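You operate a simulated robot arm through the tools that you are given. There is no shell and no other tool.

The job below is to be done with a simulated robot arm. You get a single attempt, and the scene is never put back.

Task
Wax the middle of the red-dot nail brush's back in the clamping jig.
Fine: clamp it first and leave it clamped; use the green pad and the green box; pad back on the black mat, lid shut; the other brush stays unwaxed. Set down upright: green pad. A coat counts when it lies all over at full strength: go over it till it gets no stronger.

Only the result counts: the job must be done as asked and must still hold three seconds after the hand-in. Knocking over, shifting, dropping, spilling or breaking anything else fails it. A push-on lid holds only when it is set on centred and level and pressed home; a screw cap is set on level and turned clockwise until tight.

Robot
A 6-joint arm with a two-finger parallel gripper, fixed in place. Base frame: the origin is at the foot of the arm, x ahead of it, y to its left, z up; the work surface is at about z = 78. Lengths are in cm, angles in degrees, forces in N, time in s.
With the tool pointing down near the work surface it reaches from about 24 to 64 cm from the base axis. Its first joint turns from -66.0 to 66.0 degrees. Payload 2.7 kg.
The TCP is the grasp point between the finger pads, 2.3 cm short of the fingertips. In the tool frame z runs along the fingers and y along their closing line. The gripper opens to 9.4 cm. The fingers are 3.8 cm wide and 1 cm thick; the gripper's body (5.4 by 9.6 cm) begins 3.9 cm behind the TCP.
Orientation is told as [roll, pitch, yaw] about the base's x, y, z axes, in that order, counted from this pose: with the fingers straight down and closing along the base's y, the tool's x points along the base's -x, its y along +y and its z along -z.

Tools
- The arm moves only by the tool servo_tool. Its argument "series" is a list of rows, each an object (a shift or turn left out is 0, a gripper value left out holds the last) with "offset": the shift along the base's x, y, z in units of 20 mm (1.0 is 20 mm), a list of three; "delta_rot": the turn, a rotation vector about the base's x, y, z in units of 4 degrees (1.0 is 4 degrees), a list of three. In form: [{"offset": [x, y, z], "delta_rot": [ax, ay, az]}, ...]. A call has 1 to 20 rows; each row shifts and turns the commanded pose from where the row before left it. "fingers" is the finger opening in cm, from 0 to 9.4, set as the call begins (left out, the last holds). A call with a number of a shift or a turn outside -1 to 1 is refused whole. A row lasts 0.2 s, in which the tool goes at most 5 cm and 8.6 degrees; a call with a longer step from one row to the next is refused whole, and so is a gripper value outside its range. A pose out of reach is approached as far as the arm can. The call stops where the force on the tool passes 60 N (or 10 N more than at its start, if that is more) or the arm is blocked; 0.2 s more then pass. Each finger travels about 4.5 cm/s and halts on what it meets, pressing with about 40 N; the grip force reading is that of the motor and also rises with nothing between the fingers. The clock runs only during rows and for 0.2 s after the last one: add rows that do not move to give the fingers time. The reply holds the time, the measured pose of the TCP, the force on the tool along the base axes, the opening and the grip force, in the units named above and with some noise, with the torque about the TCP (base axes, N m) and any sound that the robot's microphone picked up.
- Cameras (640 x 400 px; columns grow to the right, rows downward): "scene" is fixed at [6.72, -42.63, 140.47]; the picture's right is [0.83, -0.56, 0.00], its down [-0.32, -0.47, -0.82] and it looks along [0.46, 0.68, -0.57] (base axes); focal length 369 px, centre (320, 200). "wrist" rides on the gripper at [8.6, 1.6, -7.4] in the tool frame; the picture's right is [-0.18, 0.98, 0.00], its down [-0.58, -0.11, -0.81] and it looks along [-0.79, -0.15, 0.59] (tool axes); focal length 243 px, centre (320, 200). There is no depth. A picture from a camera that has moved, and an enlarged one, comes with that camera's place and axes in the base frame and with its lens.
- get_image(camera): a new picture of that camera. It takes no simulated time.
- enlarge(camera, box): a new picture of the part [left, top, right, bottom] of that camera's present view, enlarged. It takes no simulated time.
- sign_off(): hands the job in; it is judged then, once.

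Places have to be worked out from the pictures, the camera data and where the tool is seen. Open the gripper and draw the arm clear of the work before you hand the job in, unless the task says otherwise.

The tools are called after "Call:" as a command line: name --argument value ..., lists and objects as JSON in quotes. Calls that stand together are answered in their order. servo_tool: Moves the arm, as the interface text tells. Its arguments: {"type":"object","properties":{"series":{"type":"array"},"fingers":{"type":"number"}},"required":["series"]} The other tools are called the same way: get_image (camera) takes a picture; enlarge (camera, box) takes an enlarged picture of a part of a camera's view; sign_off () hands the job in.

At the start:

```text
clock: 0.0
position: [39.38, 22.16, 112.96]
ee_rot: [0.0, 0.1, -0.1]
contact_force: [0.0, -0.1, -0.7]
ft_torque: [0.05, 0.0, -0.01]
finger_gap: 9.42
gripper_force: 0.1
```

scene: 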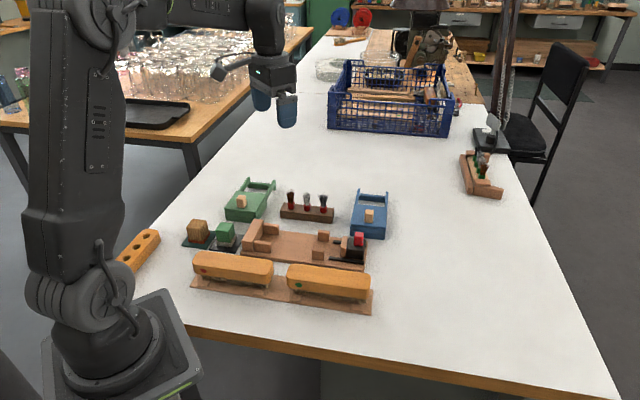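
wrist: 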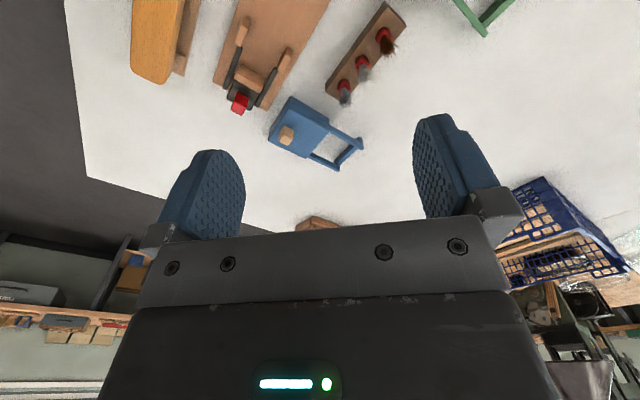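

I start by looking at the work area closely before moving anything.

Call:
enlarge --camera "scene" --box '[170, 170, 410, 320]'

Call:
enlarge --camera "scene" --box '[170, 170, 290, 245]'

Call:
enlarge --camera "scene" --box '[180, 235, 300, 310]'

Call:
enlarge --camera "scene" --box '[270, 235, 390, 310]'

Call:
enlarge --camera "scene" --box '[290, 180, 410, 255]'

```text
2.67 times, centred on (290, 245) of scene
camera zoom: at [6.72, -42.63, 140.47], right [0.83, -0.56, 0.0], down [-0.32, -0.47, -0.82], along [0.46, 0.68, -0.57], focal length 985 px, centre (400, 80)
```

zoom: 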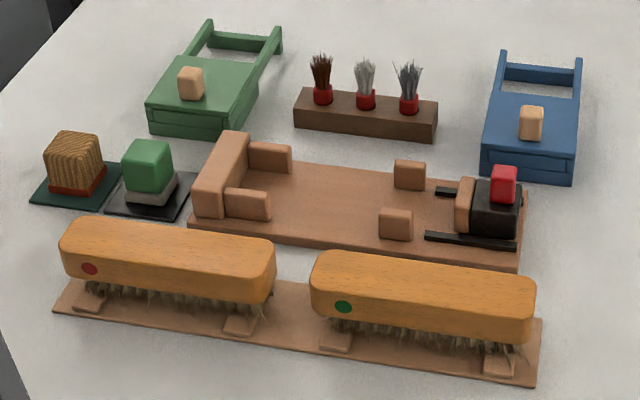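

```text
5.33 times, centred on (230, 208) of scene
camera zoom: at [6.72, -42.63, 140.47], right [0.83, -0.56, 0.0], down [-0.32, -0.47, -0.82], along [0.46, 0.68, -0.57], focal length 1969 px, centre (800, 160)
```

zoom: 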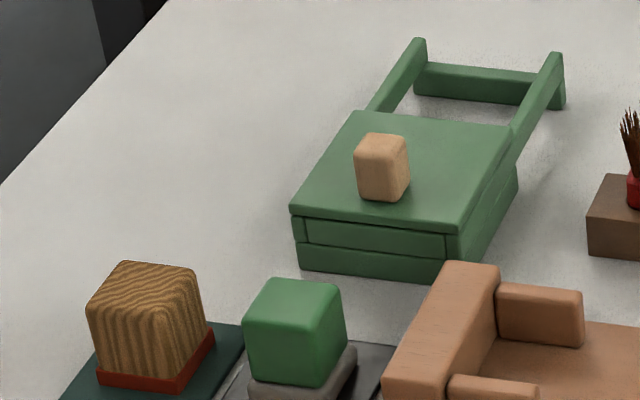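

```text
5.33 times, centred on (240, 272) of scene
camera zoom: at [6.72, -42.63, 140.47], right [0.83, -0.56, 0.0], down [-0.32, -0.47, -0.82], along [0.46, 0.68, -0.57], focal length 1969 px, centre (747, -187)
```

zoom: 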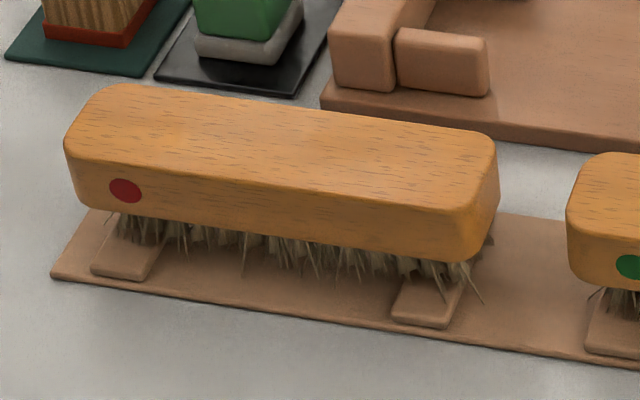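

```text
5.33 times, centred on (330, 272) of scene
camera zoom: at [6.72, -42.63, 140.47], right [0.83, -0.56, 0.0], down [-0.32, -0.47, -0.82], along [0.46, 0.68, -0.57], focal length 1969 px, centre (267, -187)
```

zoom: 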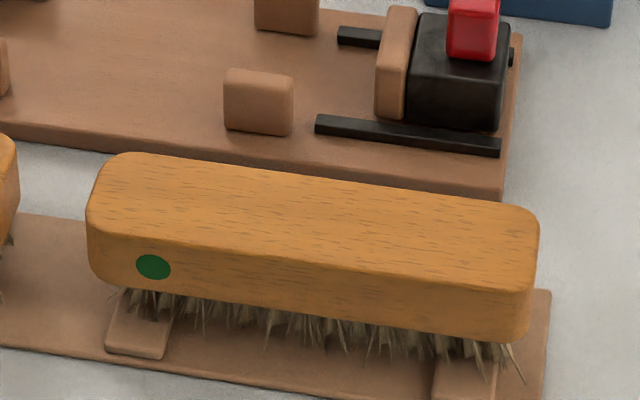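

```text
5.33 times, centred on (350, 218) of scene
camera zoom: at [6.72, -42.63, 140.47], right [0.83, -0.56, 0.0], down [-0.32, -0.47, -0.82], along [0.46, 0.68, -0.57], focal length 1969 px, centre (160, 107)
```

zoom: 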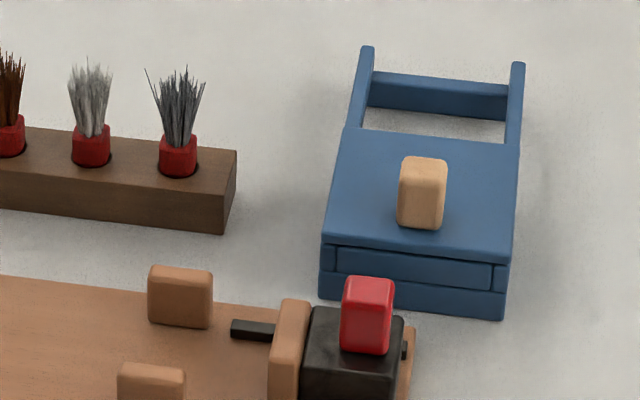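

The scene shows the jig (fixed stop on the left, sliding jaw with red knob on the right), the two brushes on a tray, the pads on mats and the two boxes with knob lids. I tilt the gripper and draw it back to get an overhead look with the wrist camera.

Call:
servo_tool --series '[{"offset": [-1, -0.3, 0.15], "delta_rot": [0, 1, 0]}, {"offset": [-1, -0.3, 0.15], "delta_rot": [0, 1, 0]}, {"offset": [-1, -0.3, 0.15], "delta_rot": [0, 1, 0]}, {"offset": [-1, -0.3, 0.15], "delta_rot": [0, 1, 0]}, {"offset": [-1, -0.3, 0.15], "delta_rot": [0, 1, 0]}, {"offset": [-1, -0.3, 0.15], "delta_rot": [0, 1, 0]}, {"offset": [-1, -0.3, 0.15], "delta_rot": [0, 1, 0]}]'

Call:
get_image --camera "wrist"

Call:
get_image --camera "scene"

```text
clock: 1.6
position: [25.11, 18.01, 115.11]
ee_rot: [0.0, 28.0, 0.0]
contact_force: [1.2, 0.5, -0.6]
ft_torque: [0.02, 0.01, 0.0]
finger_gap: 9.39
gripper_force: 0.0
```

```text
taken
camera wrist: at [21.04, 19.6, 125.96], right [0.16, 0.98, -0.09], down [0.89, -0.11, 0.44], along [0.42, -0.15, -0.89], focal length 243 px, centre (320, 200)
```

wrist: 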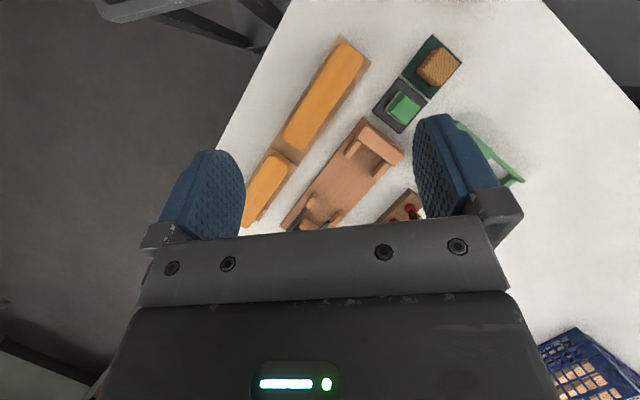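

```text
taken
```

scene: 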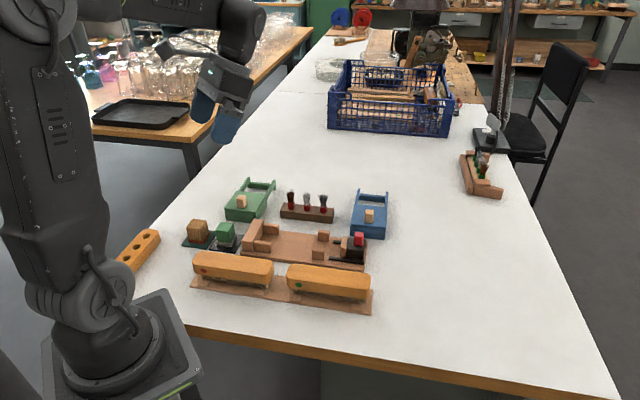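

The overhead view works; I enlarge it to read positions of the brush, pads and the jig.

Call:
enlarge --camera "wrist" --box '[220, 20, 540, 220]'

Call:
enlarge --camera "scene" --box '[440, 110, 540, 210]'

Call:
enlarge --camera "scene" --box '[100, 210, 200, 290]'

```text
2.00 times, centred on (380, 120) of wrist
camera zoom: at [21.04, 19.6, 125.96], right [0.16, 0.98, -0.09], down [0.89, -0.11, 0.44], along [0.42, -0.15, -0.89], focal length 485 px, centre (200, 360)
```

zoom: 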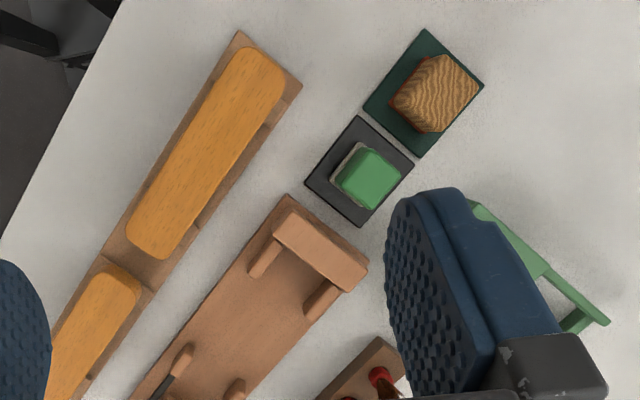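

```text
4.00 times, centred on (490, 160) of scene
camera zoom: at [6.72, -42.63, 140.47], right [0.83, -0.56, 0.0], down [-0.32, -0.47, -0.82], along [0.46, 0.68, -0.57], focal length 1477 px, centre (-360, 360)
```

zoom: 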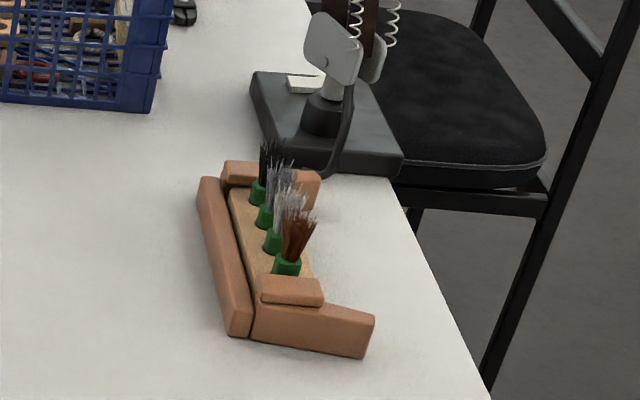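

```text
5.00 times, centred on (150, 250) of scene
camera zoom: at [6.72, -42.63, 140.47], right [0.83, -0.56, 0.0], down [-0.32, -0.47, -0.82], along [0.46, 0.68, -0.57], focal length 1846 px, centre (1170, -50)
```

zoom: 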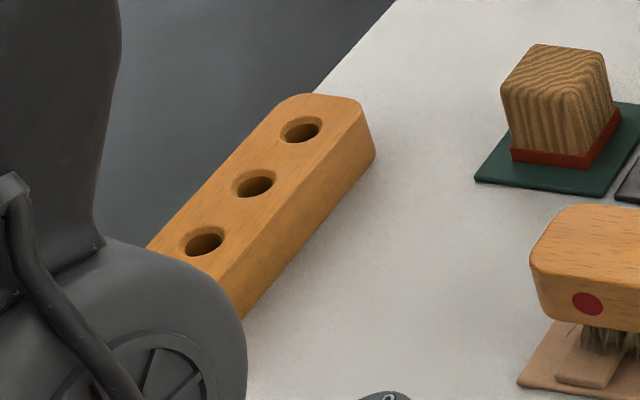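

The jig and tray lie at about -45° to x. I turn the tool to yaw -45 so that the fingers close across the brush, and look again from above the left end of the jig.

Call:
servo_tool --series '[{"offset": [0, 0.25, 0], "delta_rot": [0, 0, -1]}, {"offset": [0, 0.25, 0], "delta_rot": [0, 0, -1]}, {"offset": [0, 0.25, 0], "delta_rot": [0, 0, -1]}, {"offset": [0, 0.25, 0], "delta_rot": [0, 0, -1]}, {"offset": [0, 0.25, 0], "delta_rot": [0, 0, -1]}, {"offset": [0, 0.25, 0], "delta_rot": [0, 0, -1]}, {"offset": [0, 0.25, 0], "delta_rot": [0, 0, -1]}, {"offset": [0, 0.25, 0], "delta_rot": [0, 0, -1]}, {"offset": [0, 0.25, 0], "delta_rot": [0, 0, -1]}, {"offset": [0, 0.25, 0], "delta_rot": [0, 0, -1]}, {"offset": [0, 0.25, 0], "delta_rot": [0, 0, -1]}, {"offset": [0, 0.25, 0], "delta_rot": [0, 0, -0.25]}]'

Call:
get_image --camera "wrist"

```text
clock: 4.2
position: [25.31, 23.99, 115.28]
ee_rot: [0.0, 28.1, -45.1]
contact_force: [0.7, -0.7, 0.4]
ft_torque: [-0.02, -0.01, 0.02]
finger_gap: 9.39
gripper_force: 0.1
```

```text
taken
camera wrist: at [23.47, 27.98, 125.99], right [0.81, 0.58, -0.09], down [0.55, -0.71, 0.44], along [0.19, -0.4, -0.89], focal length 243 px, centre (320, 200)
```

wrist: 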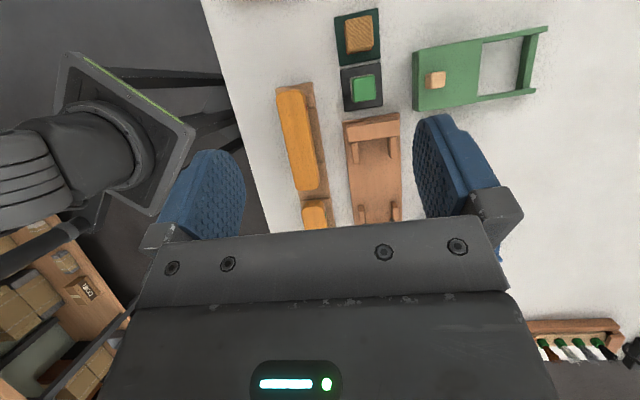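

Call:
enlarge --camera "wrist" --box '[260, 0, 420, 100]'

Call:
enlarge --camera "wrist" --box '[390, 10, 550, 110]'

Call:
enlarge --camera "wrist" --box '[250, 60, 442, 230]'

```text
4.00 times, centred on (340, 50) of wrist
camera zoom: at [23.47, 27.98, 125.99], right [0.81, 0.58, -0.09], down [0.55, -0.71, 0.44], along [0.19, -0.4, -0.89], focal length 970 px, centre (240, 800)
```

zoom: 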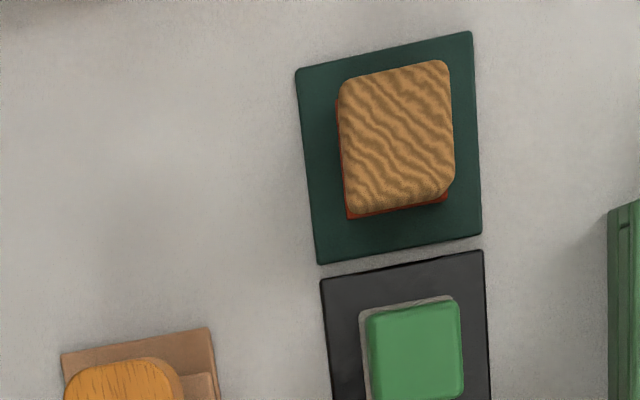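

```text
4.00 times, centred on (470, 60) of wrist
camera zoom: at [23.47, 27.98, 125.99], right [0.81, 0.58, -0.09], down [0.55, -0.71, 0.44], along [0.19, -0.4, -0.89], focal length 970 px, centre (-280, 760)
```

zoom: 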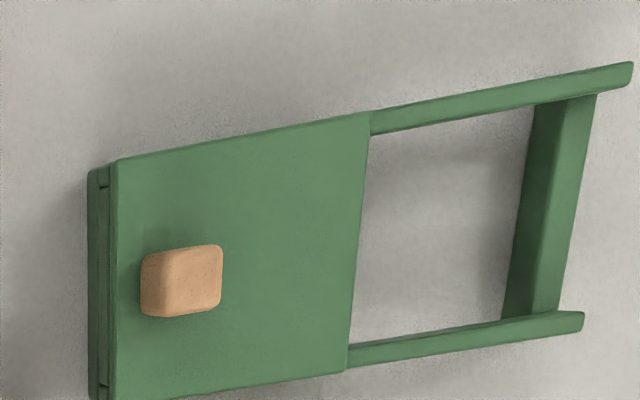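

```text
2.35 times, centred on (346, 145) of wrist
camera zoom: at [23.47, 27.98, 125.99], right [0.81, 0.58, -0.09], down [0.55, -0.71, 0.44], along [0.19, -0.4, -0.89], focal length 571 px, centre (259, 329)
```

zoom: 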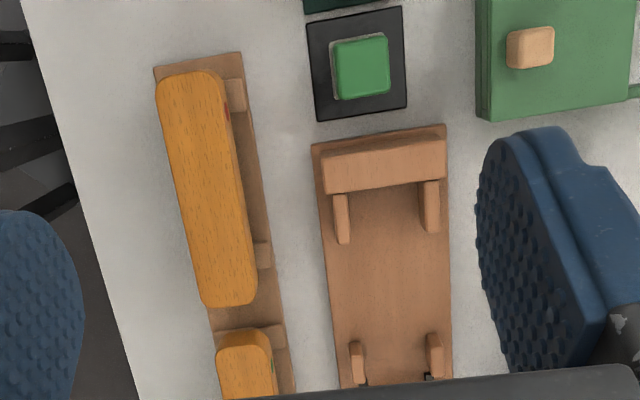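

The layout is clear: brush axis is about -45°, its top near z≈84, its middle near (23.3, 15.7). I level the tool and hover above it to check the alignment.

Call:
servo_tool --series '[{"offset": [-0.1, -0.4, -0.9], "delta_rot": [-0.707, -0.707, 0]}, {"offset": [-0.1, -0.4, -0.9], "delta_rot": [-0.707, -0.707, 0]}, {"offset": [-0.1, -0.4, -0.9], "delta_rot": [-0.707, -0.707, 0]}, {"offset": [-0.1, -0.4, -0.9], "delta_rot": [-0.707, -0.707, 0]}, {"offset": [-0.1, -0.4, -0.9], "delta_rot": [-0.707, -0.707, 0]}, {"offset": [-0.1, -0.4, -0.9], "delta_rot": [-0.707, -0.707, 0]}, {"offset": [-0.1, -0.4, -0.9], "delta_rot": [-0.707, -0.707, 0]}, {"offset": [-0.1, -0.4, -0.9]}, {"offset": [-0.1, -0.4, -0.9]}, {"offset": [-0.1, -0.4, -0.9]}]'

Call:
get_image --camera "wrist"

Call:
get_image --camera "scene"

```text
clock: 6.4
position: [23.32, 15.94, 96.97]
ee_rot: [0.0, -0.1, -45.0]
contact_force: [1.1, 0.4, 0.5]
ft_torque: [-0.01, 0.03, -0.05]
finger_gap: 9.38
gripper_force: 0.1
```

```text
taken
camera wrist: at [18.28, 23.14, 104.64], right [0.83, 0.56, 0.0], down [0.33, -0.49, 0.81], along [0.46, -0.67, -0.59], focal length 243 px, centre (320, 200)
```

wrist: 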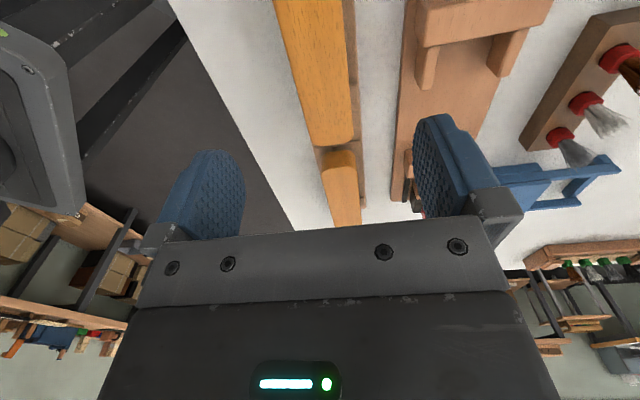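

```text
taken
```

scene: 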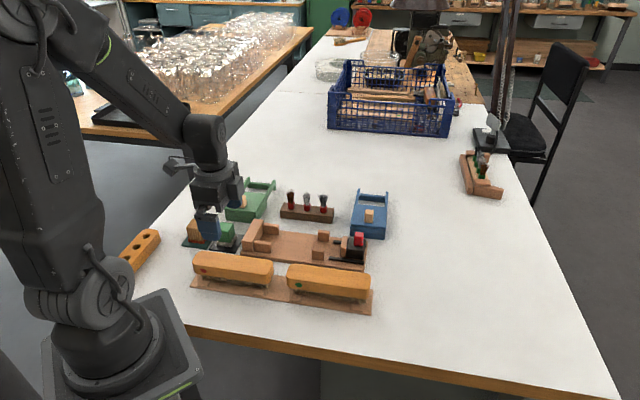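

The brush lies between the fingers; I zoom in on the brush edges to measure its axis and width more exactly.

Call:
enlarge --camera "wrist" --box '[240, 0, 400, 100]'

Call:
enlarge --camera "wrist" --box '[260, 80, 420, 180]'

Call:
enlarge --camera "scene" --box '[180, 235, 300, 310]'

```text
4.00 times, centred on (320, 50) of wrist
camera zoom: at [18.28, 23.14, 104.64], right [0.83, 0.56, 0.0], down [0.33, -0.49, 0.81], along [0.46, -0.67, -0.59], focal length 970 px, centre (320, 800)
```

zoom: 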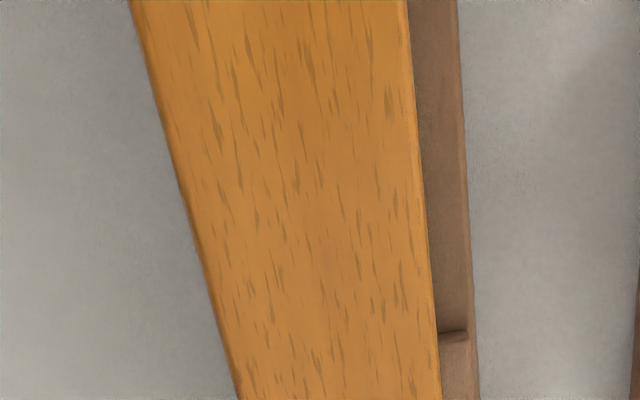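

```text
4.00 times, centred on (340, 130) of wrist
camera zoom: at [18.28, 23.14, 104.64], right [0.83, 0.56, 0.0], down [0.33, -0.49, 0.81], along [0.46, -0.67, -0.59], focal length 970 px, centre (240, 480)
```

zoom: 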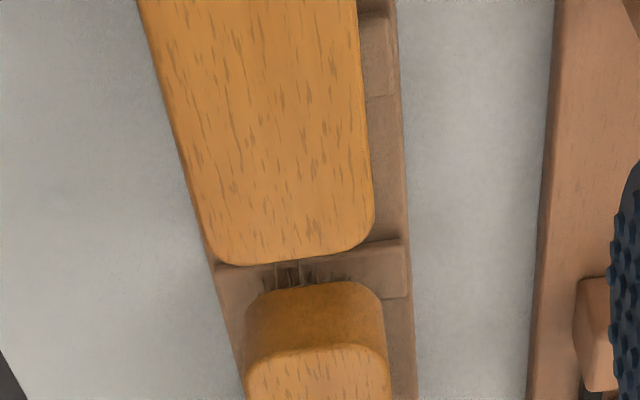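

```text
5.33 times, centred on (240, 272) of scene
camera zoom: at [6.72, -42.63, 140.47], right [0.83, -0.56, 0.0], down [-0.32, -0.47, -0.82], along [0.46, 0.68, -0.57], focal length 1969 px, centre (747, -187)
```

zoom: 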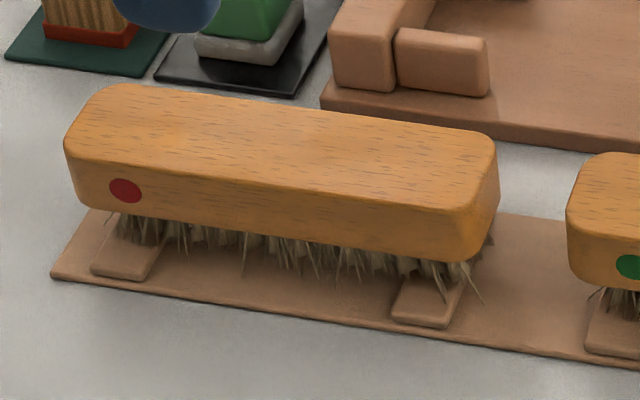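

Brush measured: axis at -45°, width ≈4.6 cm, top z≈84.2, body underside z≈81.8, middle ≈(23.5, 15.4). I centre on it and go down with open fingers to TCP z≈82.9.

Call:
servo_tool --series '[{"offset": [0.08, -0.265, 0]}, {"offset": [0, 0, -0.9]}, {"offset": [0, 0, -0.9]}, {"offset": [0, 0, -0.9]}, {"offset": [0, 0, -0.9]}, {"offset": [0, 0, -0.9]}, {"offset": [0, 0, -0.9]}, {"offset": [0, 0, -0.6]}]'

Call:
get_image --camera "wrist"

Call:
enlarge --camera "scene" --box '[150, 180, 310, 310]'

```text
clock: 8.2
position: [23.38, 15.59, 85.2]
ee_rot: [0.0, -0.1, -45.0]
contact_force: [-0.2, -0.7, -0.7]
ft_torque: [0.01, 0.0, 0.01]
finger_gap: 9.43
gripper_force: 0.1
```

```text
taken
camera wrist: at [18.45, 22.73, 92.7], right [0.83, 0.56, 0.0], down [0.33, -0.49, 0.81], along [0.46, -0.67, -0.59], focal length 243 px, centre (320, 200)
```

wrist: 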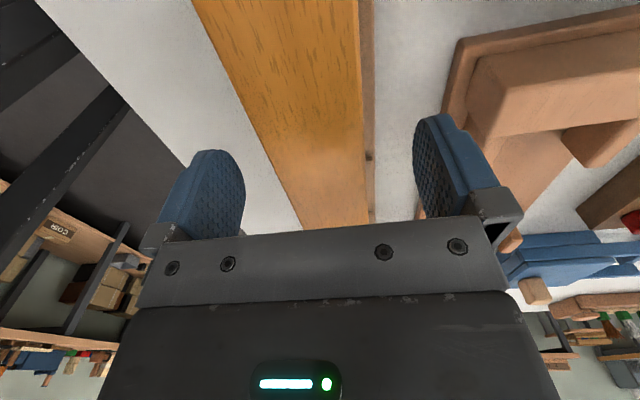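

```text
3.08 times, centred on (230, 245) of scene
camera zoom: at [6.72, -42.63, 140.47], right [0.83, -0.56, 0.0], down [-0.32, -0.47, -0.82], along [0.46, 0.68, -0.57], focal length 1136 px, centre (597, 62)
```

zoom: 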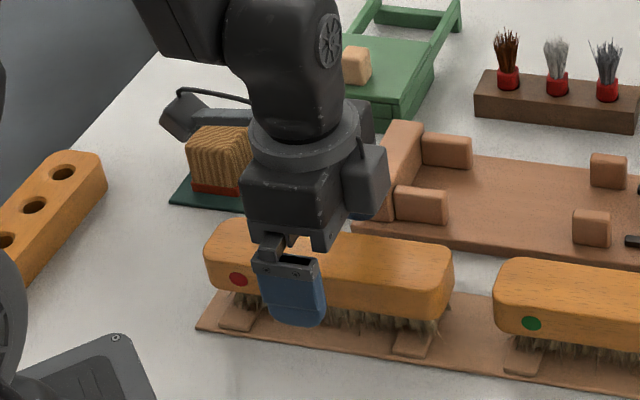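

The brush lies centred between the fingers. I shift slightly toward its middle, lower to z≈82.9 and close the fingers on it.

Call:
servo_tool --series '[{"offset": [0.18, -0.18, 0]}, {"offset": [0, 0, -0.6]}, {"offset": [0, 0, -0.55]}, {"offset": [0, 0, 0]}]'

Call:
servo_tool --series '[{"offset": [0, 0, 0]}, {"offset": [0, 0, 0]}, {"offset": [0, 0, 0]}, {"offset": [0, 0, 0]}, {"offset": [0, 0, 0]}, {"offset": [0, 0, 0]}]' --fingers 3.5

Call:
enlarge --camera "scene" --box '[150, 180, 310, 310]'

Call:
get_image --camera "wrist"

```text
clock: 9.2
position: [23.75, 15.12, 82.79]
ee_rot: [0.0, -0.1, -45.0]
contact_force: [0.0, 0.1, 0.0]
ft_torque: [0.02, 0.0, -0.02]
finger_gap: 9.4
gripper_force: 0.0
```

```text
clock: 10.6
position: [23.9, 14.94, 82.85]
ee_rot: [-0.1, -0.1, -44.9]
contact_force: [-0.9, -0.8, 0.0]
ft_torque: [-0.01, 0.01, 0.01]
finger_gap: 4.54
gripper_force: 39.2
```

```text
3.08 times, centred on (230, 245) of scene
camera zoom: at [6.72, -42.63, 140.47], right [0.83, -0.56, 0.0], down [-0.32, -0.47, -0.82], along [0.46, 0.68, -0.57], focal length 1136 px, centre (597, 62)
```

zoom: 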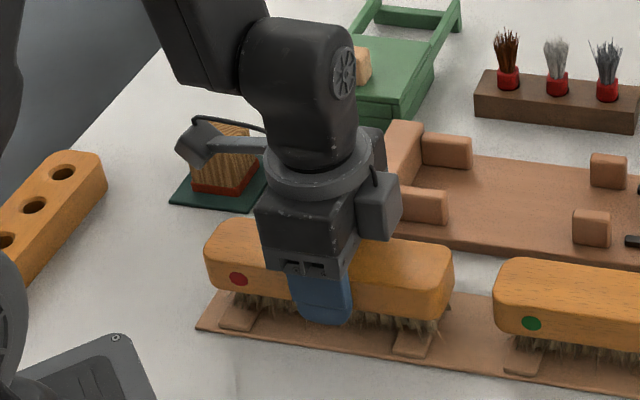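

```text
taken
camera wrist: at [18.88, 22.28, 90.44], right [0.83, 0.56, 0.0], down [0.33, -0.49, 0.81], along [0.46, -0.67, -0.59], focal length 243 px, centre (320, 200)
```

wrist: 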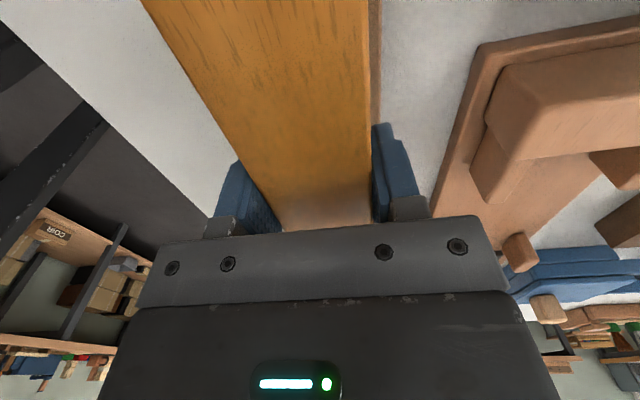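

The grip reads 39 N at 4.54 cm, so the brush is held. I lift it straight up and check.

Call:
servo_tool --series '[{"offset": [0, 0, 0.4]}, {"offset": [0, 0, 0.8]}, {"offset": [0, 0, 0.8]}, {"offset": [0, 0, 0.8]}, {"offset": [0, 0, 0.8]}, {"offset": [0, 0, 0.4]}, {"offset": [0, 0, 0]}]'

Call:
get_image --camera "scene"

Call:
enlarge --camera "scene" --box '[150, 160, 390, 310]'

Call:
get_image --camera "wrist"

```text
clock: 12.2
position: [23.8, 15.01, 91.0]
ee_rot: [0.0, -0.1, -44.9]
contact_force: [1.0, -0.8, -1.1]
ft_torque: [-0.02, -0.02, -0.03]
finger_gap: 4.6
gripper_force: 40.1
```

```text
taken
```

scene: 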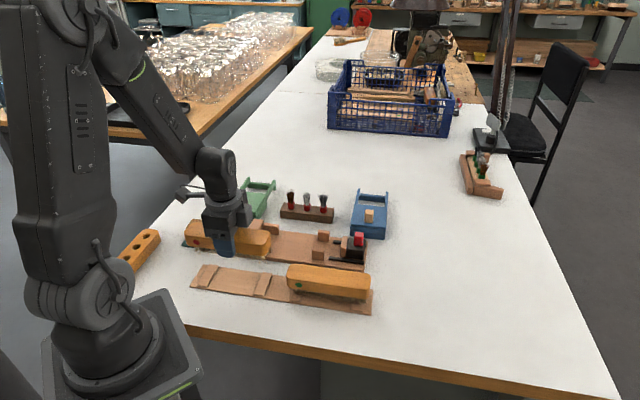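

```text
2.67 times, centred on (270, 235) of scene
camera zoom: at [6.72, -42.63, 140.47], right [0.83, -0.56, 0.0], down [-0.32, -0.47, -0.82], along [0.46, 0.68, -0.57], focal length 985 px, centre (453, 107)
```

zoom: 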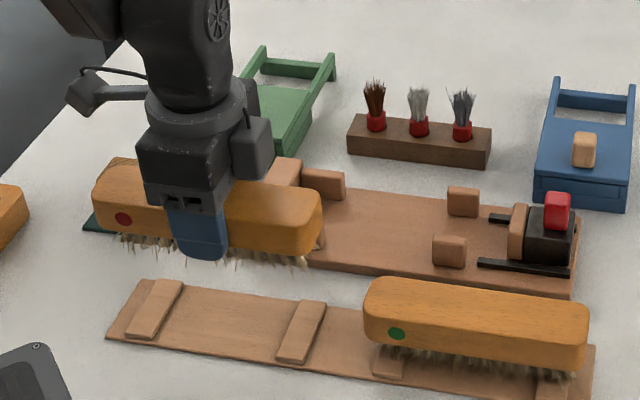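

```text
taken
camera wrist: at [18.87, 22.25, 98.55], right [0.83, 0.56, 0.0], down [0.33, -0.49, 0.81], along [0.46, -0.67, -0.59], focal length 243 px, centre (320, 200)
```

wrist: 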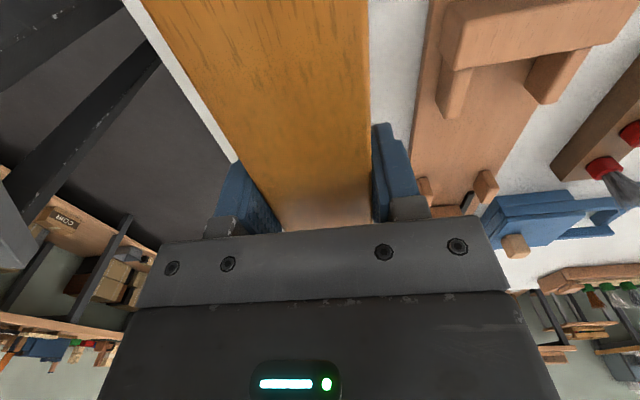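

The brush is held level and the tray stayed put. I zoom into the wrist view for the jig to find its centre line and the stop position precisely.

Call:
enlarge --camera "wrist" --box '[390, 0, 630, 130]'

Call:
enlarge --camera "wrist" --box '[390, 90, 550, 220]'

Call:
enlarge --camera "scene" --box '[260, 220, 380, 280]'

```text
2.67 times, centred on (510, 65) of wrist
camera zoom: at [18.87, 22.25, 98.55], right [0.83, 0.56, 0.0], down [0.33, -0.49, 0.81], along [0.46, -0.67, -0.59], focal length 647 px, centre (-187, 560)
```

zoom: 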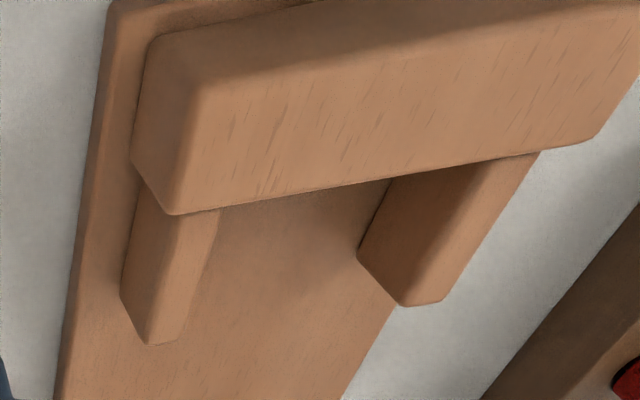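

```text
3.08 times, centred on (470, 155) of wrist
camera zoom: at [18.87, 22.25, 98.55], right [0.83, 0.56, 0.0], down [0.33, -0.49, 0.81], along [0.46, -0.67, -0.59], focal length 746 px, centre (-142, 338)
```

zoom: 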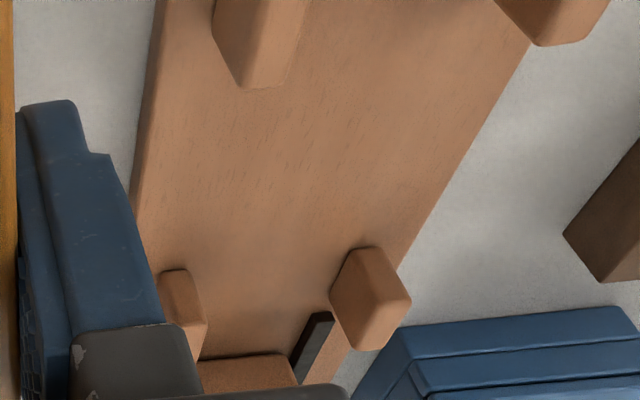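

```text
5.33 times, centred on (320, 250) of scene
camera zoom: at [6.72, -42.63, 140.47], right [0.83, -0.56, 0.0], down [-0.32, -0.47, -0.82], along [0.46, 0.68, -0.57], focal length 1969 px, centre (320, -67)
```

zoom: 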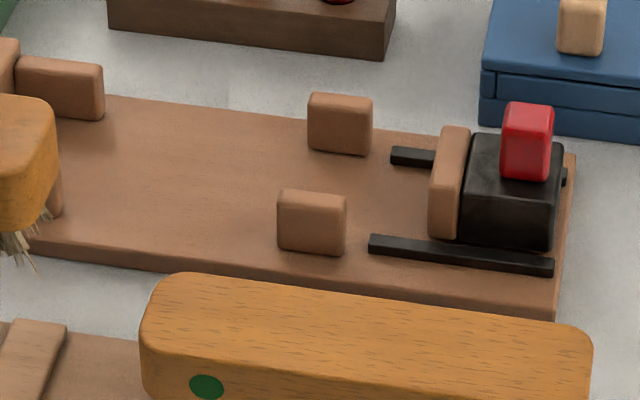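

Jig worked out along its axes: stop face at s≈6.7, side gap centred at n≈40.5 (≈5.9 wide), guides s≈21–24, jaw face s≈27.4, floor z≈79.4. I carry the brush over the jig at the same height to s≈16.5 (x≈40.3, y≈17.0).

Call:
servo_tool --series '[{"offset": [0.4, 0.05, 0.2]}, {"offset": [0.8, 0.1, 0]}, {"offset": [0.8, 0.1, 0]}, {"offset": [0.8, 0.1, 0]}, {"offset": [0.8, 0.1, 0]}, {"offset": [0.8, 0.1, 0]}, {"offset": [0.8, 0.1, 0]}, {"offset": [0.8, 0.1, 0]}, {"offset": [0.8, 0.1, 0]}, {"offset": [0.8, 0.1, 0]}, {"offset": [0.65, 0.03, -0.2]}, {"offset": [0, 0, 0]}]'

Call:
get_image --camera "scene"

Call:
enlarge --camera "scene" --box '[210, 170, 370, 280]'

Call:
get_image --camera "wrist"

```text
clock: 14.8
position: [40.27, 17.1, 90.89]
ee_rot: [0.1, 0.0, -45.0]
contact_force: [-0.3, -0.1, -3.6]
ft_torque: [-0.03, -0.02, 0.0]
finger_gap: 4.58
gripper_force: 40.1
```

```text
taken
```

scene: 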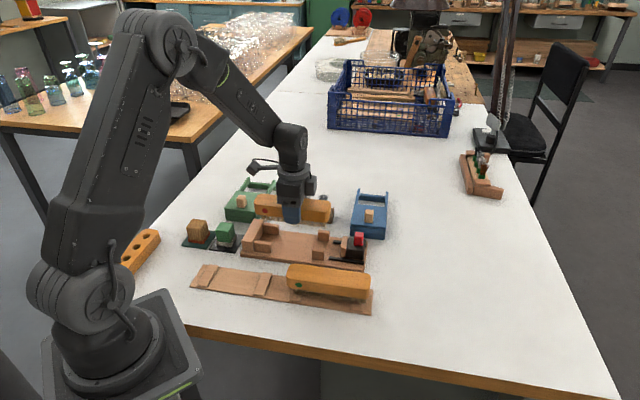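

```text
3.64 times, centred on (290, 225) of scene
camera zoom: at [6.72, -42.63, 140.47], right [0.83, -0.56, 0.0], down [-0.32, -0.47, -0.82], along [0.46, 0.68, -0.57], focal length 1343 px, centre (429, 109)
```

zoom: 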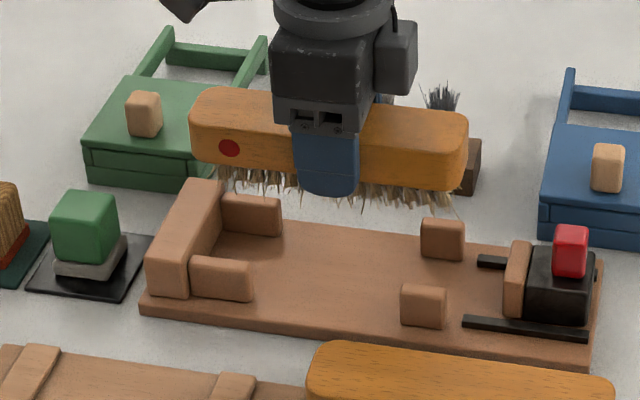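

```text
taken
camera wrist: at [35.33, 24.25, 98.43], right [0.83, 0.56, 0.0], down [0.33, -0.49, 0.81], along [0.46, -0.67, -0.59], focal length 243 px, centre (320, 200)
```

wrist: 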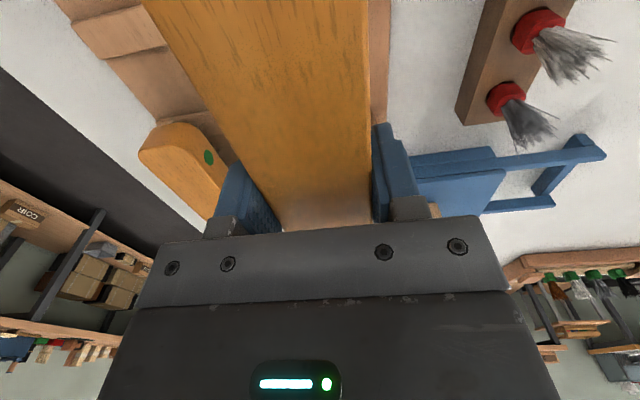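

The brush is aligned with the jig; its left end is nearly above the stop, so I shift 0.6 cm toward the jaw for clearance and lower most of the way.

Call:
servo_tool --series '[{"offset": [0.21, -0.24, 0]}, {"offset": [0, 0, -0.6]}, {"offset": [0, 0, -0.7]}, {"offset": [0, 0, -0.7]}, {"offset": [0, 0, -0.5]}, {"offset": [0, 0, 0]}]'

Call:
enlarge --camera "scene" --box '[210, 170, 370, 280]'

Call:
get_image --camera "wrist"

```text
clock: 16.2
position: [40.64, 16.67, 85.82]
ee_rot: [-0.1, -0.1, -45.0]
contact_force: [-0.1, 0.0, -3.0]
ft_torque: [0.01, 0.02, 0.0]
finger_gap: 4.58
gripper_force: 40.1
```

```text
3.64 times, centred on (290, 225) of scene
camera zoom: at [6.72, -42.63, 140.47], right [0.83, -0.56, 0.0], down [-0.32, -0.47, -0.82], along [0.46, 0.68, -0.57], focal length 1343 px, centre (429, 109)
```

zoom: 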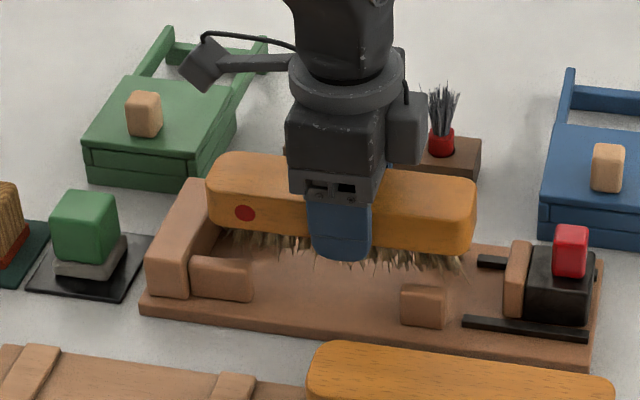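

```text
taken
camera wrist: at [35.7, 23.68, 93.43], right [0.83, 0.56, 0.0], down [0.33, -0.49, 0.81], along [0.46, -0.67, -0.59], focal length 243 px, centre (320, 200)
```

wrist: 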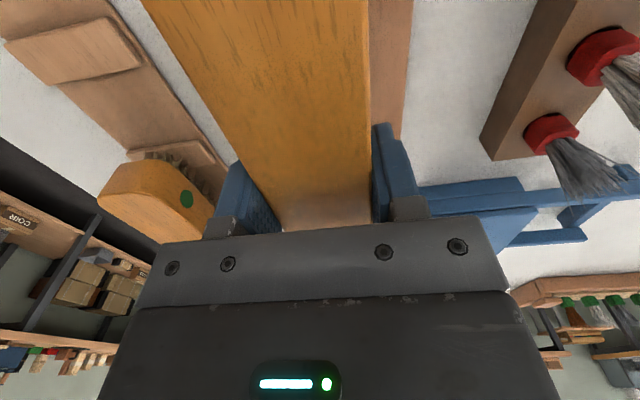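

Gap to the stop looks about 0.5 cm, sideways centred. I continue lowering in small steps, watching the vertical force (currently -3 N = brush weight).

Call:
servo_tool --series '[{"offset": [0, 0, -0.4]}, {"offset": [0, 0, -0.4]}, {"offset": [0, 0, -0.2]}, {"offset": [0, 0, -0.1]}, {"offset": [0, 0, 0]}]'

Call:
enlarge --camera "scene" --box '[210, 170, 370, 280]'

```text
clock: 17.4
position: [40.71, 16.5, 83.65]
ee_rot: [-0.1, -0.1, -45.0]
contact_force: [-0.6, -0.6, -1.3]
ft_torque: [0.01, -0.03, 0.01]
finger_gap: 4.6
gripper_force: 40.1
```

```text
3.64 times, centred on (290, 225) of scene
camera zoom: at [6.72, -42.63, 140.47], right [0.83, -0.56, 0.0], down [-0.32, -0.47, -0.82], along [0.46, 0.68, -0.57], focal length 1343 px, centre (429, 109)
```

zoom: 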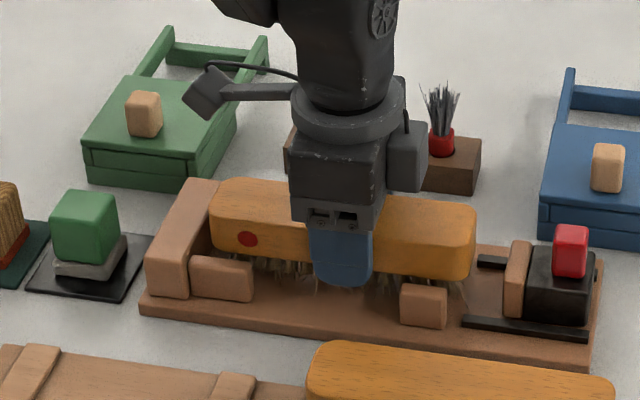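

Still carrying part of the weight at z=83.65; the brush sits nicely between the guides. I lower a few millimetres more until the weight is taken up.

Call:
servo_tool --series '[{"offset": [0, 0, -0.1]}, {"offset": [0, 0, 0]}]'

Call:
servo_tool --series '[{"offset": [0, 0, -0.08]}, {"offset": [0, 0, 0]}]'

```text
clock: 18.0
position: [40.81, 16.42, 83.49]
ee_rot: [0.0, -0.1, -45.0]
contact_force: [0.3, -0.2, -2.2]
ft_torque: [-0.01, -0.01, 0.01]
finger_gap: 4.6
gripper_force: 40.3
```

```text
clock: 18.6
position: [40.72, 16.44, 83.25]
ee_rot: [0.0, -0.1, -45.0]
contact_force: [0.3, -0.6, -1.8]
ft_torque: [0.0, -0.03, 0.0]
finger_gap: 4.57
gripper_force: 39.6
```

Call:
servo_tool --series '[{"offset": [0, 0, -0.08]}, {"offset": [0, 0, 0]}]'

Call:
servo_tool --series '[{"offset": [0, 0, -0.08]}, {"offset": [0, 0, 0]}]'

```text
clock: 19.2
position: [40.65, 16.44, 83.17]
ee_rot: [0.1, -0.1, -45.0]
contact_force: [0.1, -0.1, -2.4]
ft_torque: [0.0, 0.01, 0.02]
finger_gap: 4.56
gripper_force: 40.2
```

```text
clock: 19.8
position: [40.77, 16.38, 82.88]
ee_rot: [0.1, -0.1, -45.0]
contact_force: [-4.7, -5.2, 16.2]
ft_torque: [0.44, 0.81, 0.32]
finger_gap: 4.6
gripper_force: 39.9
```

Contact at z≈82.9 (16 N up). I ease off about 1 mm and look before releasing.

Call:
servo_tool --series '[{"offset": [0, 0, 0.04]}, {"offset": [0, 0, 0]}]'

Call:
enlarge --camera "scene" --box '[235, 190, 355, 270]'

Call:
get_image --camera "wrist"

```text
clock: 20.4
position: [40.84, 16.55, 83.06]
ee_rot: [-0.1, -0.1, -45.1]
contact_force: [-5.6, -4.7, 18.1]
ft_torque: [0.05, 0.48, 0.24]
finger_gap: 4.57
gripper_force: 40.2
```

```text
5.00 times, centred on (295, 230) of scene
camera zoom: at [6.69, -42.65, 140.46], right [0.83, -0.56, 0.0], down [-0.32, -0.47, -0.82], along [0.46, 0.68, -0.57], focal length 1846 px, centre (445, 50)
```

zoom: 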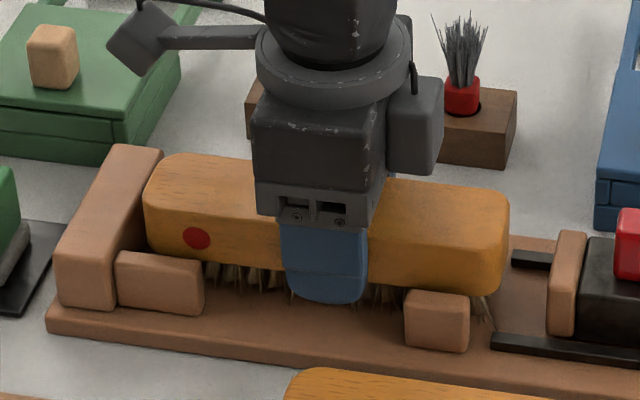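

```text
taken
camera wrist: at [35.71, 23.71, 90.63], right [0.83, 0.56, 0.0], down [0.33, -0.49, 0.81], along [0.46, -0.67, -0.59], focal length 243 px, centre (320, 200)
```

wrist: 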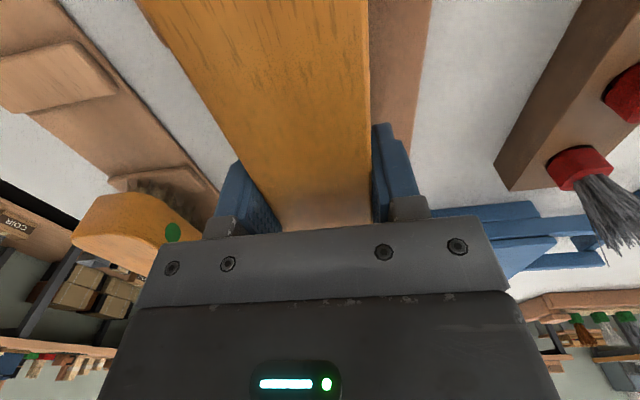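

The brush sits level in the jig with bristles on the floor. I relieve the last bit of load and then open the fingers moderately (to 7 cm) to release it.

Call:
servo_tool --series '[{"offset": [0, 0, 0.04]}, {"offset": [0, 0, 0]}]'

Call:
servo_tool --series '[{"offset": [0, 0, 0]}, {"offset": [0, 0, 0]}, {"offset": [0, 0, 0]}]' --fingers 6.6

Call:
enlarge --camera "scene" --box '[235, 190, 355, 270]'

```text
clock: 21.0
position: [40.69, 16.6, 82.99]
ee_rot: [0.1, -0.1, -45.0]
contact_force: [2.1, -2.7, 3.8]
ft_torque: [-0.18, -0.07, 0.01]
finger_gap: 4.58
gripper_force: 40.4
```

```text
clock: 21.8
position: [40.79, 16.58, 83.13]
ee_rot: [0.1, -0.1, -45.0]
contact_force: [-0.4, -0.8, 0.0]
ft_torque: [-0.01, -0.01, -0.03]
finger_gap: 6.6
gripper_force: 0.1
```

```text
5.00 times, centred on (295, 230) of scene
camera zoom: at [6.72, -42.63, 140.47], right [0.83, -0.56, 0.0], down [-0.32, -0.47, -0.82], along [0.46, 0.68, -0.57], focal length 1846 px, centre (445, 50)
```

zoom: 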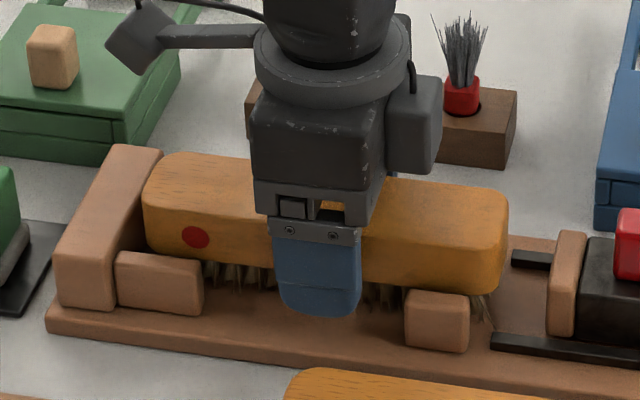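

The brush stands free in the jig. I raise the gripper clear and go over to the jaw to look at the red knob.

Call:
servo_tool --series '[{"offset": [0, 0, 0.6]}, {"offset": [0, 0, 1]}, {"offset": [0, 0, 1]}, {"offset": [0, 0, 1]}, {"offset": [0, 0, 1]}, {"offset": [0, 0, 1]}, {"offset": [0, 0, 0.9]}, {"offset": [0.8, -0.8, 0]}, {"offset": [0.8, -0.8, 0]}, {"offset": [0.8, -0.8, 0]}, {"offset": [0.8, -0.8, 0]}, {"offset": [0.8, -0.8, 0]}, {"offset": [0, 0, 0]}]'

Call:
get_image --camera "wrist"

Call:
enlarge --camera "scene" --box '[235, 190, 395, 290]'

```text
clock: 24.6
position: [48.66, 8.41, 95.97]
ee_rot: [0.0, -0.1, -44.9]
contact_force: [0.3, 0.8, -0.1]
ft_torque: [0.02, -0.01, 0.0]
finger_gap: 6.61
gripper_force: 0.0
```

```text
taken
camera wrist: at [43.72, 15.66, 103.61], right [0.83, 0.56, 0.0], down [0.33, -0.49, 0.81], along [0.46, -0.67, -0.59], focal length 243 px, centre (320, 200)
```

wrist: 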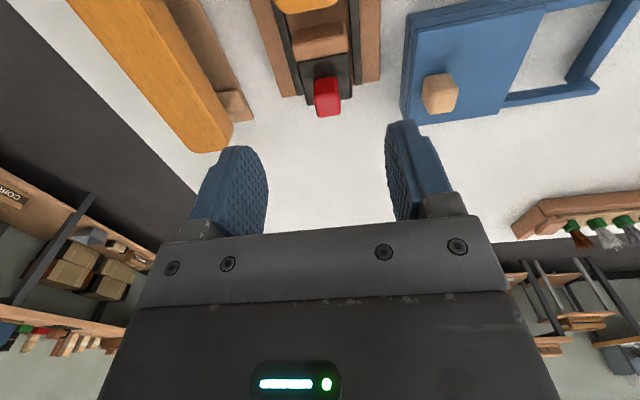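

```text
4.00 times, centred on (315, 240) of scene
camera zoom: at [6.72, -42.63, 140.47], right [0.83, -0.56, 0.0], down [-0.32, -0.47, -0.82], along [0.46, 0.68, -0.57], focal length 1477 px, centre (340, 40)
```

zoom: 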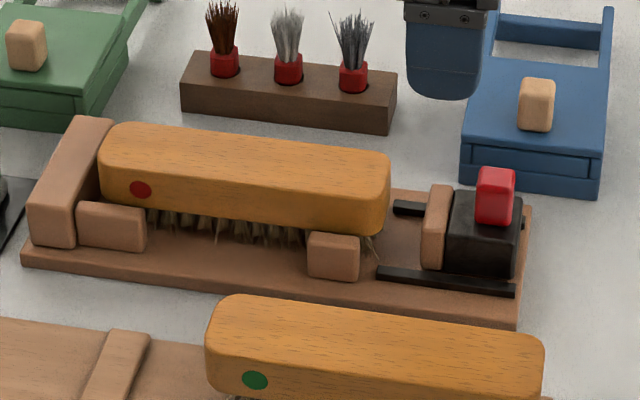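

The brush stands well in the jig. I zoom on the jaw and knob in the wrist view.

Call:
enlarge --camera "wrist" --box '[240, 0, 400, 130]'

Call:
enlarge --camera "scene" --box '[325, 225, 385, 275]'

```text
3.08 times, centred on (320, 65) of wrist
camera zoom: at [43.72, 15.66, 103.61], right [0.83, 0.56, 0.0], down [0.33, -0.49, 0.81], along [0.46, -0.67, -0.59], focal length 746 px, centre (320, 615)
```

zoom: 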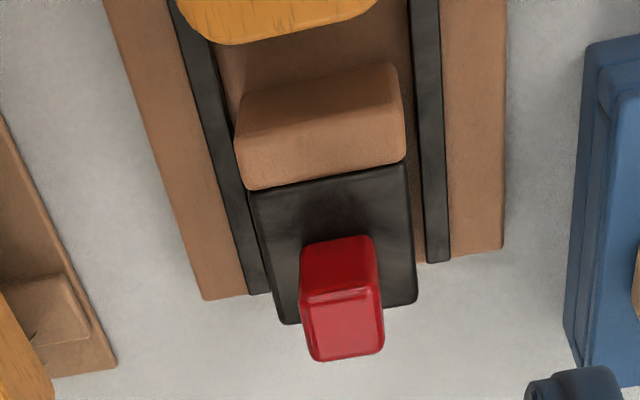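

```text
8.00 times, centred on (355, 250) of scene
camera zoom: at [6.72, -42.63, 140.47], right [0.83, -0.56, 0.0], down [-0.32, -0.47, -0.82], along [0.46, 0.68, -0.57], focal length 2954 px, centre (40, -200)
```

zoom: 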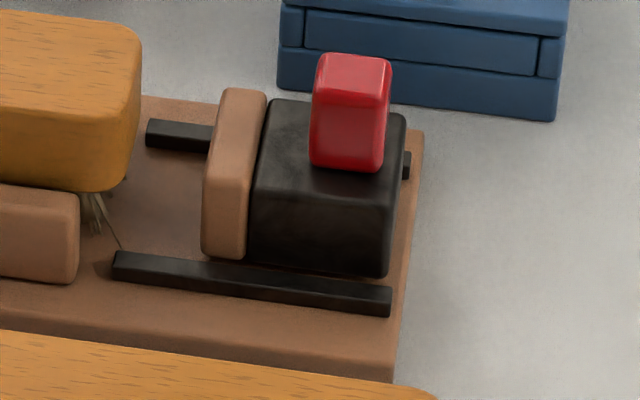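

Knob: centre s≈31.3, n≈40.5 (x≈50.8, y≈6.5), 2 cm wide, z 82.8–85.7. I go over it, descend to z≈85.4 and grip it.

Call:
servo_tool --series '[{"offset": [0.53, -0.48, 0]}, {"offset": [0.53, -0.48, 0]}, {"offset": [0, 0, -1]}, {"offset": [0, 0, -1]}, {"offset": [0, 0, -1]}, {"offset": [0, 0, -0.8]}, {"offset": [0, 0, -0.5]}, {"offset": [0, 0, 0]}]'

Call:
get_image --camera "wrist"

Call:
enlarge --camera "scene" --box '[295, 190, 415, 290]'

```text
clock: 26.4
position: [50.81, 6.48, 87.5]
ee_rot: [0.0, -0.1, -45.0]
contact_force: [-0.3, 0.1, -0.3]
ft_torque: [0.0, 0.02, 0.01]
finger_gap: 6.62
gripper_force: 0.1
```

```text
taken
camera wrist: at [45.84, 13.68, 95.12], right [0.83, 0.56, 0.0], down [0.33, -0.49, 0.81], along [0.46, -0.67, -0.59], focal length 243 px, centre (320, 200)
```

wrist: 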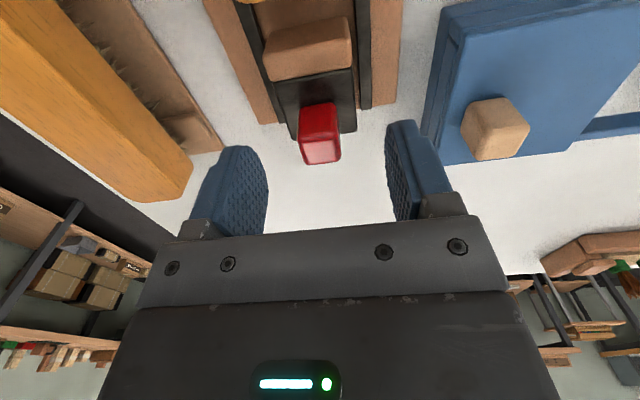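

```text
4.00 times, centred on (355, 240) of scene
camera zoom: at [6.72, -42.63, 140.47], right [0.83, -0.56, 0.0], down [-0.32, -0.47, -0.82], along [0.46, 0.68, -0.57], focal length 1477 px, centre (180, 40)
```

zoom: 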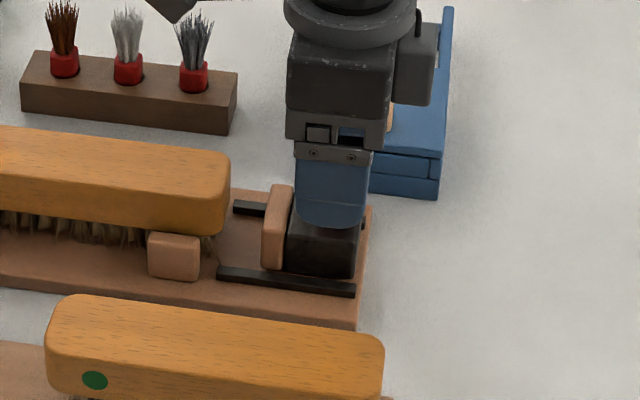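

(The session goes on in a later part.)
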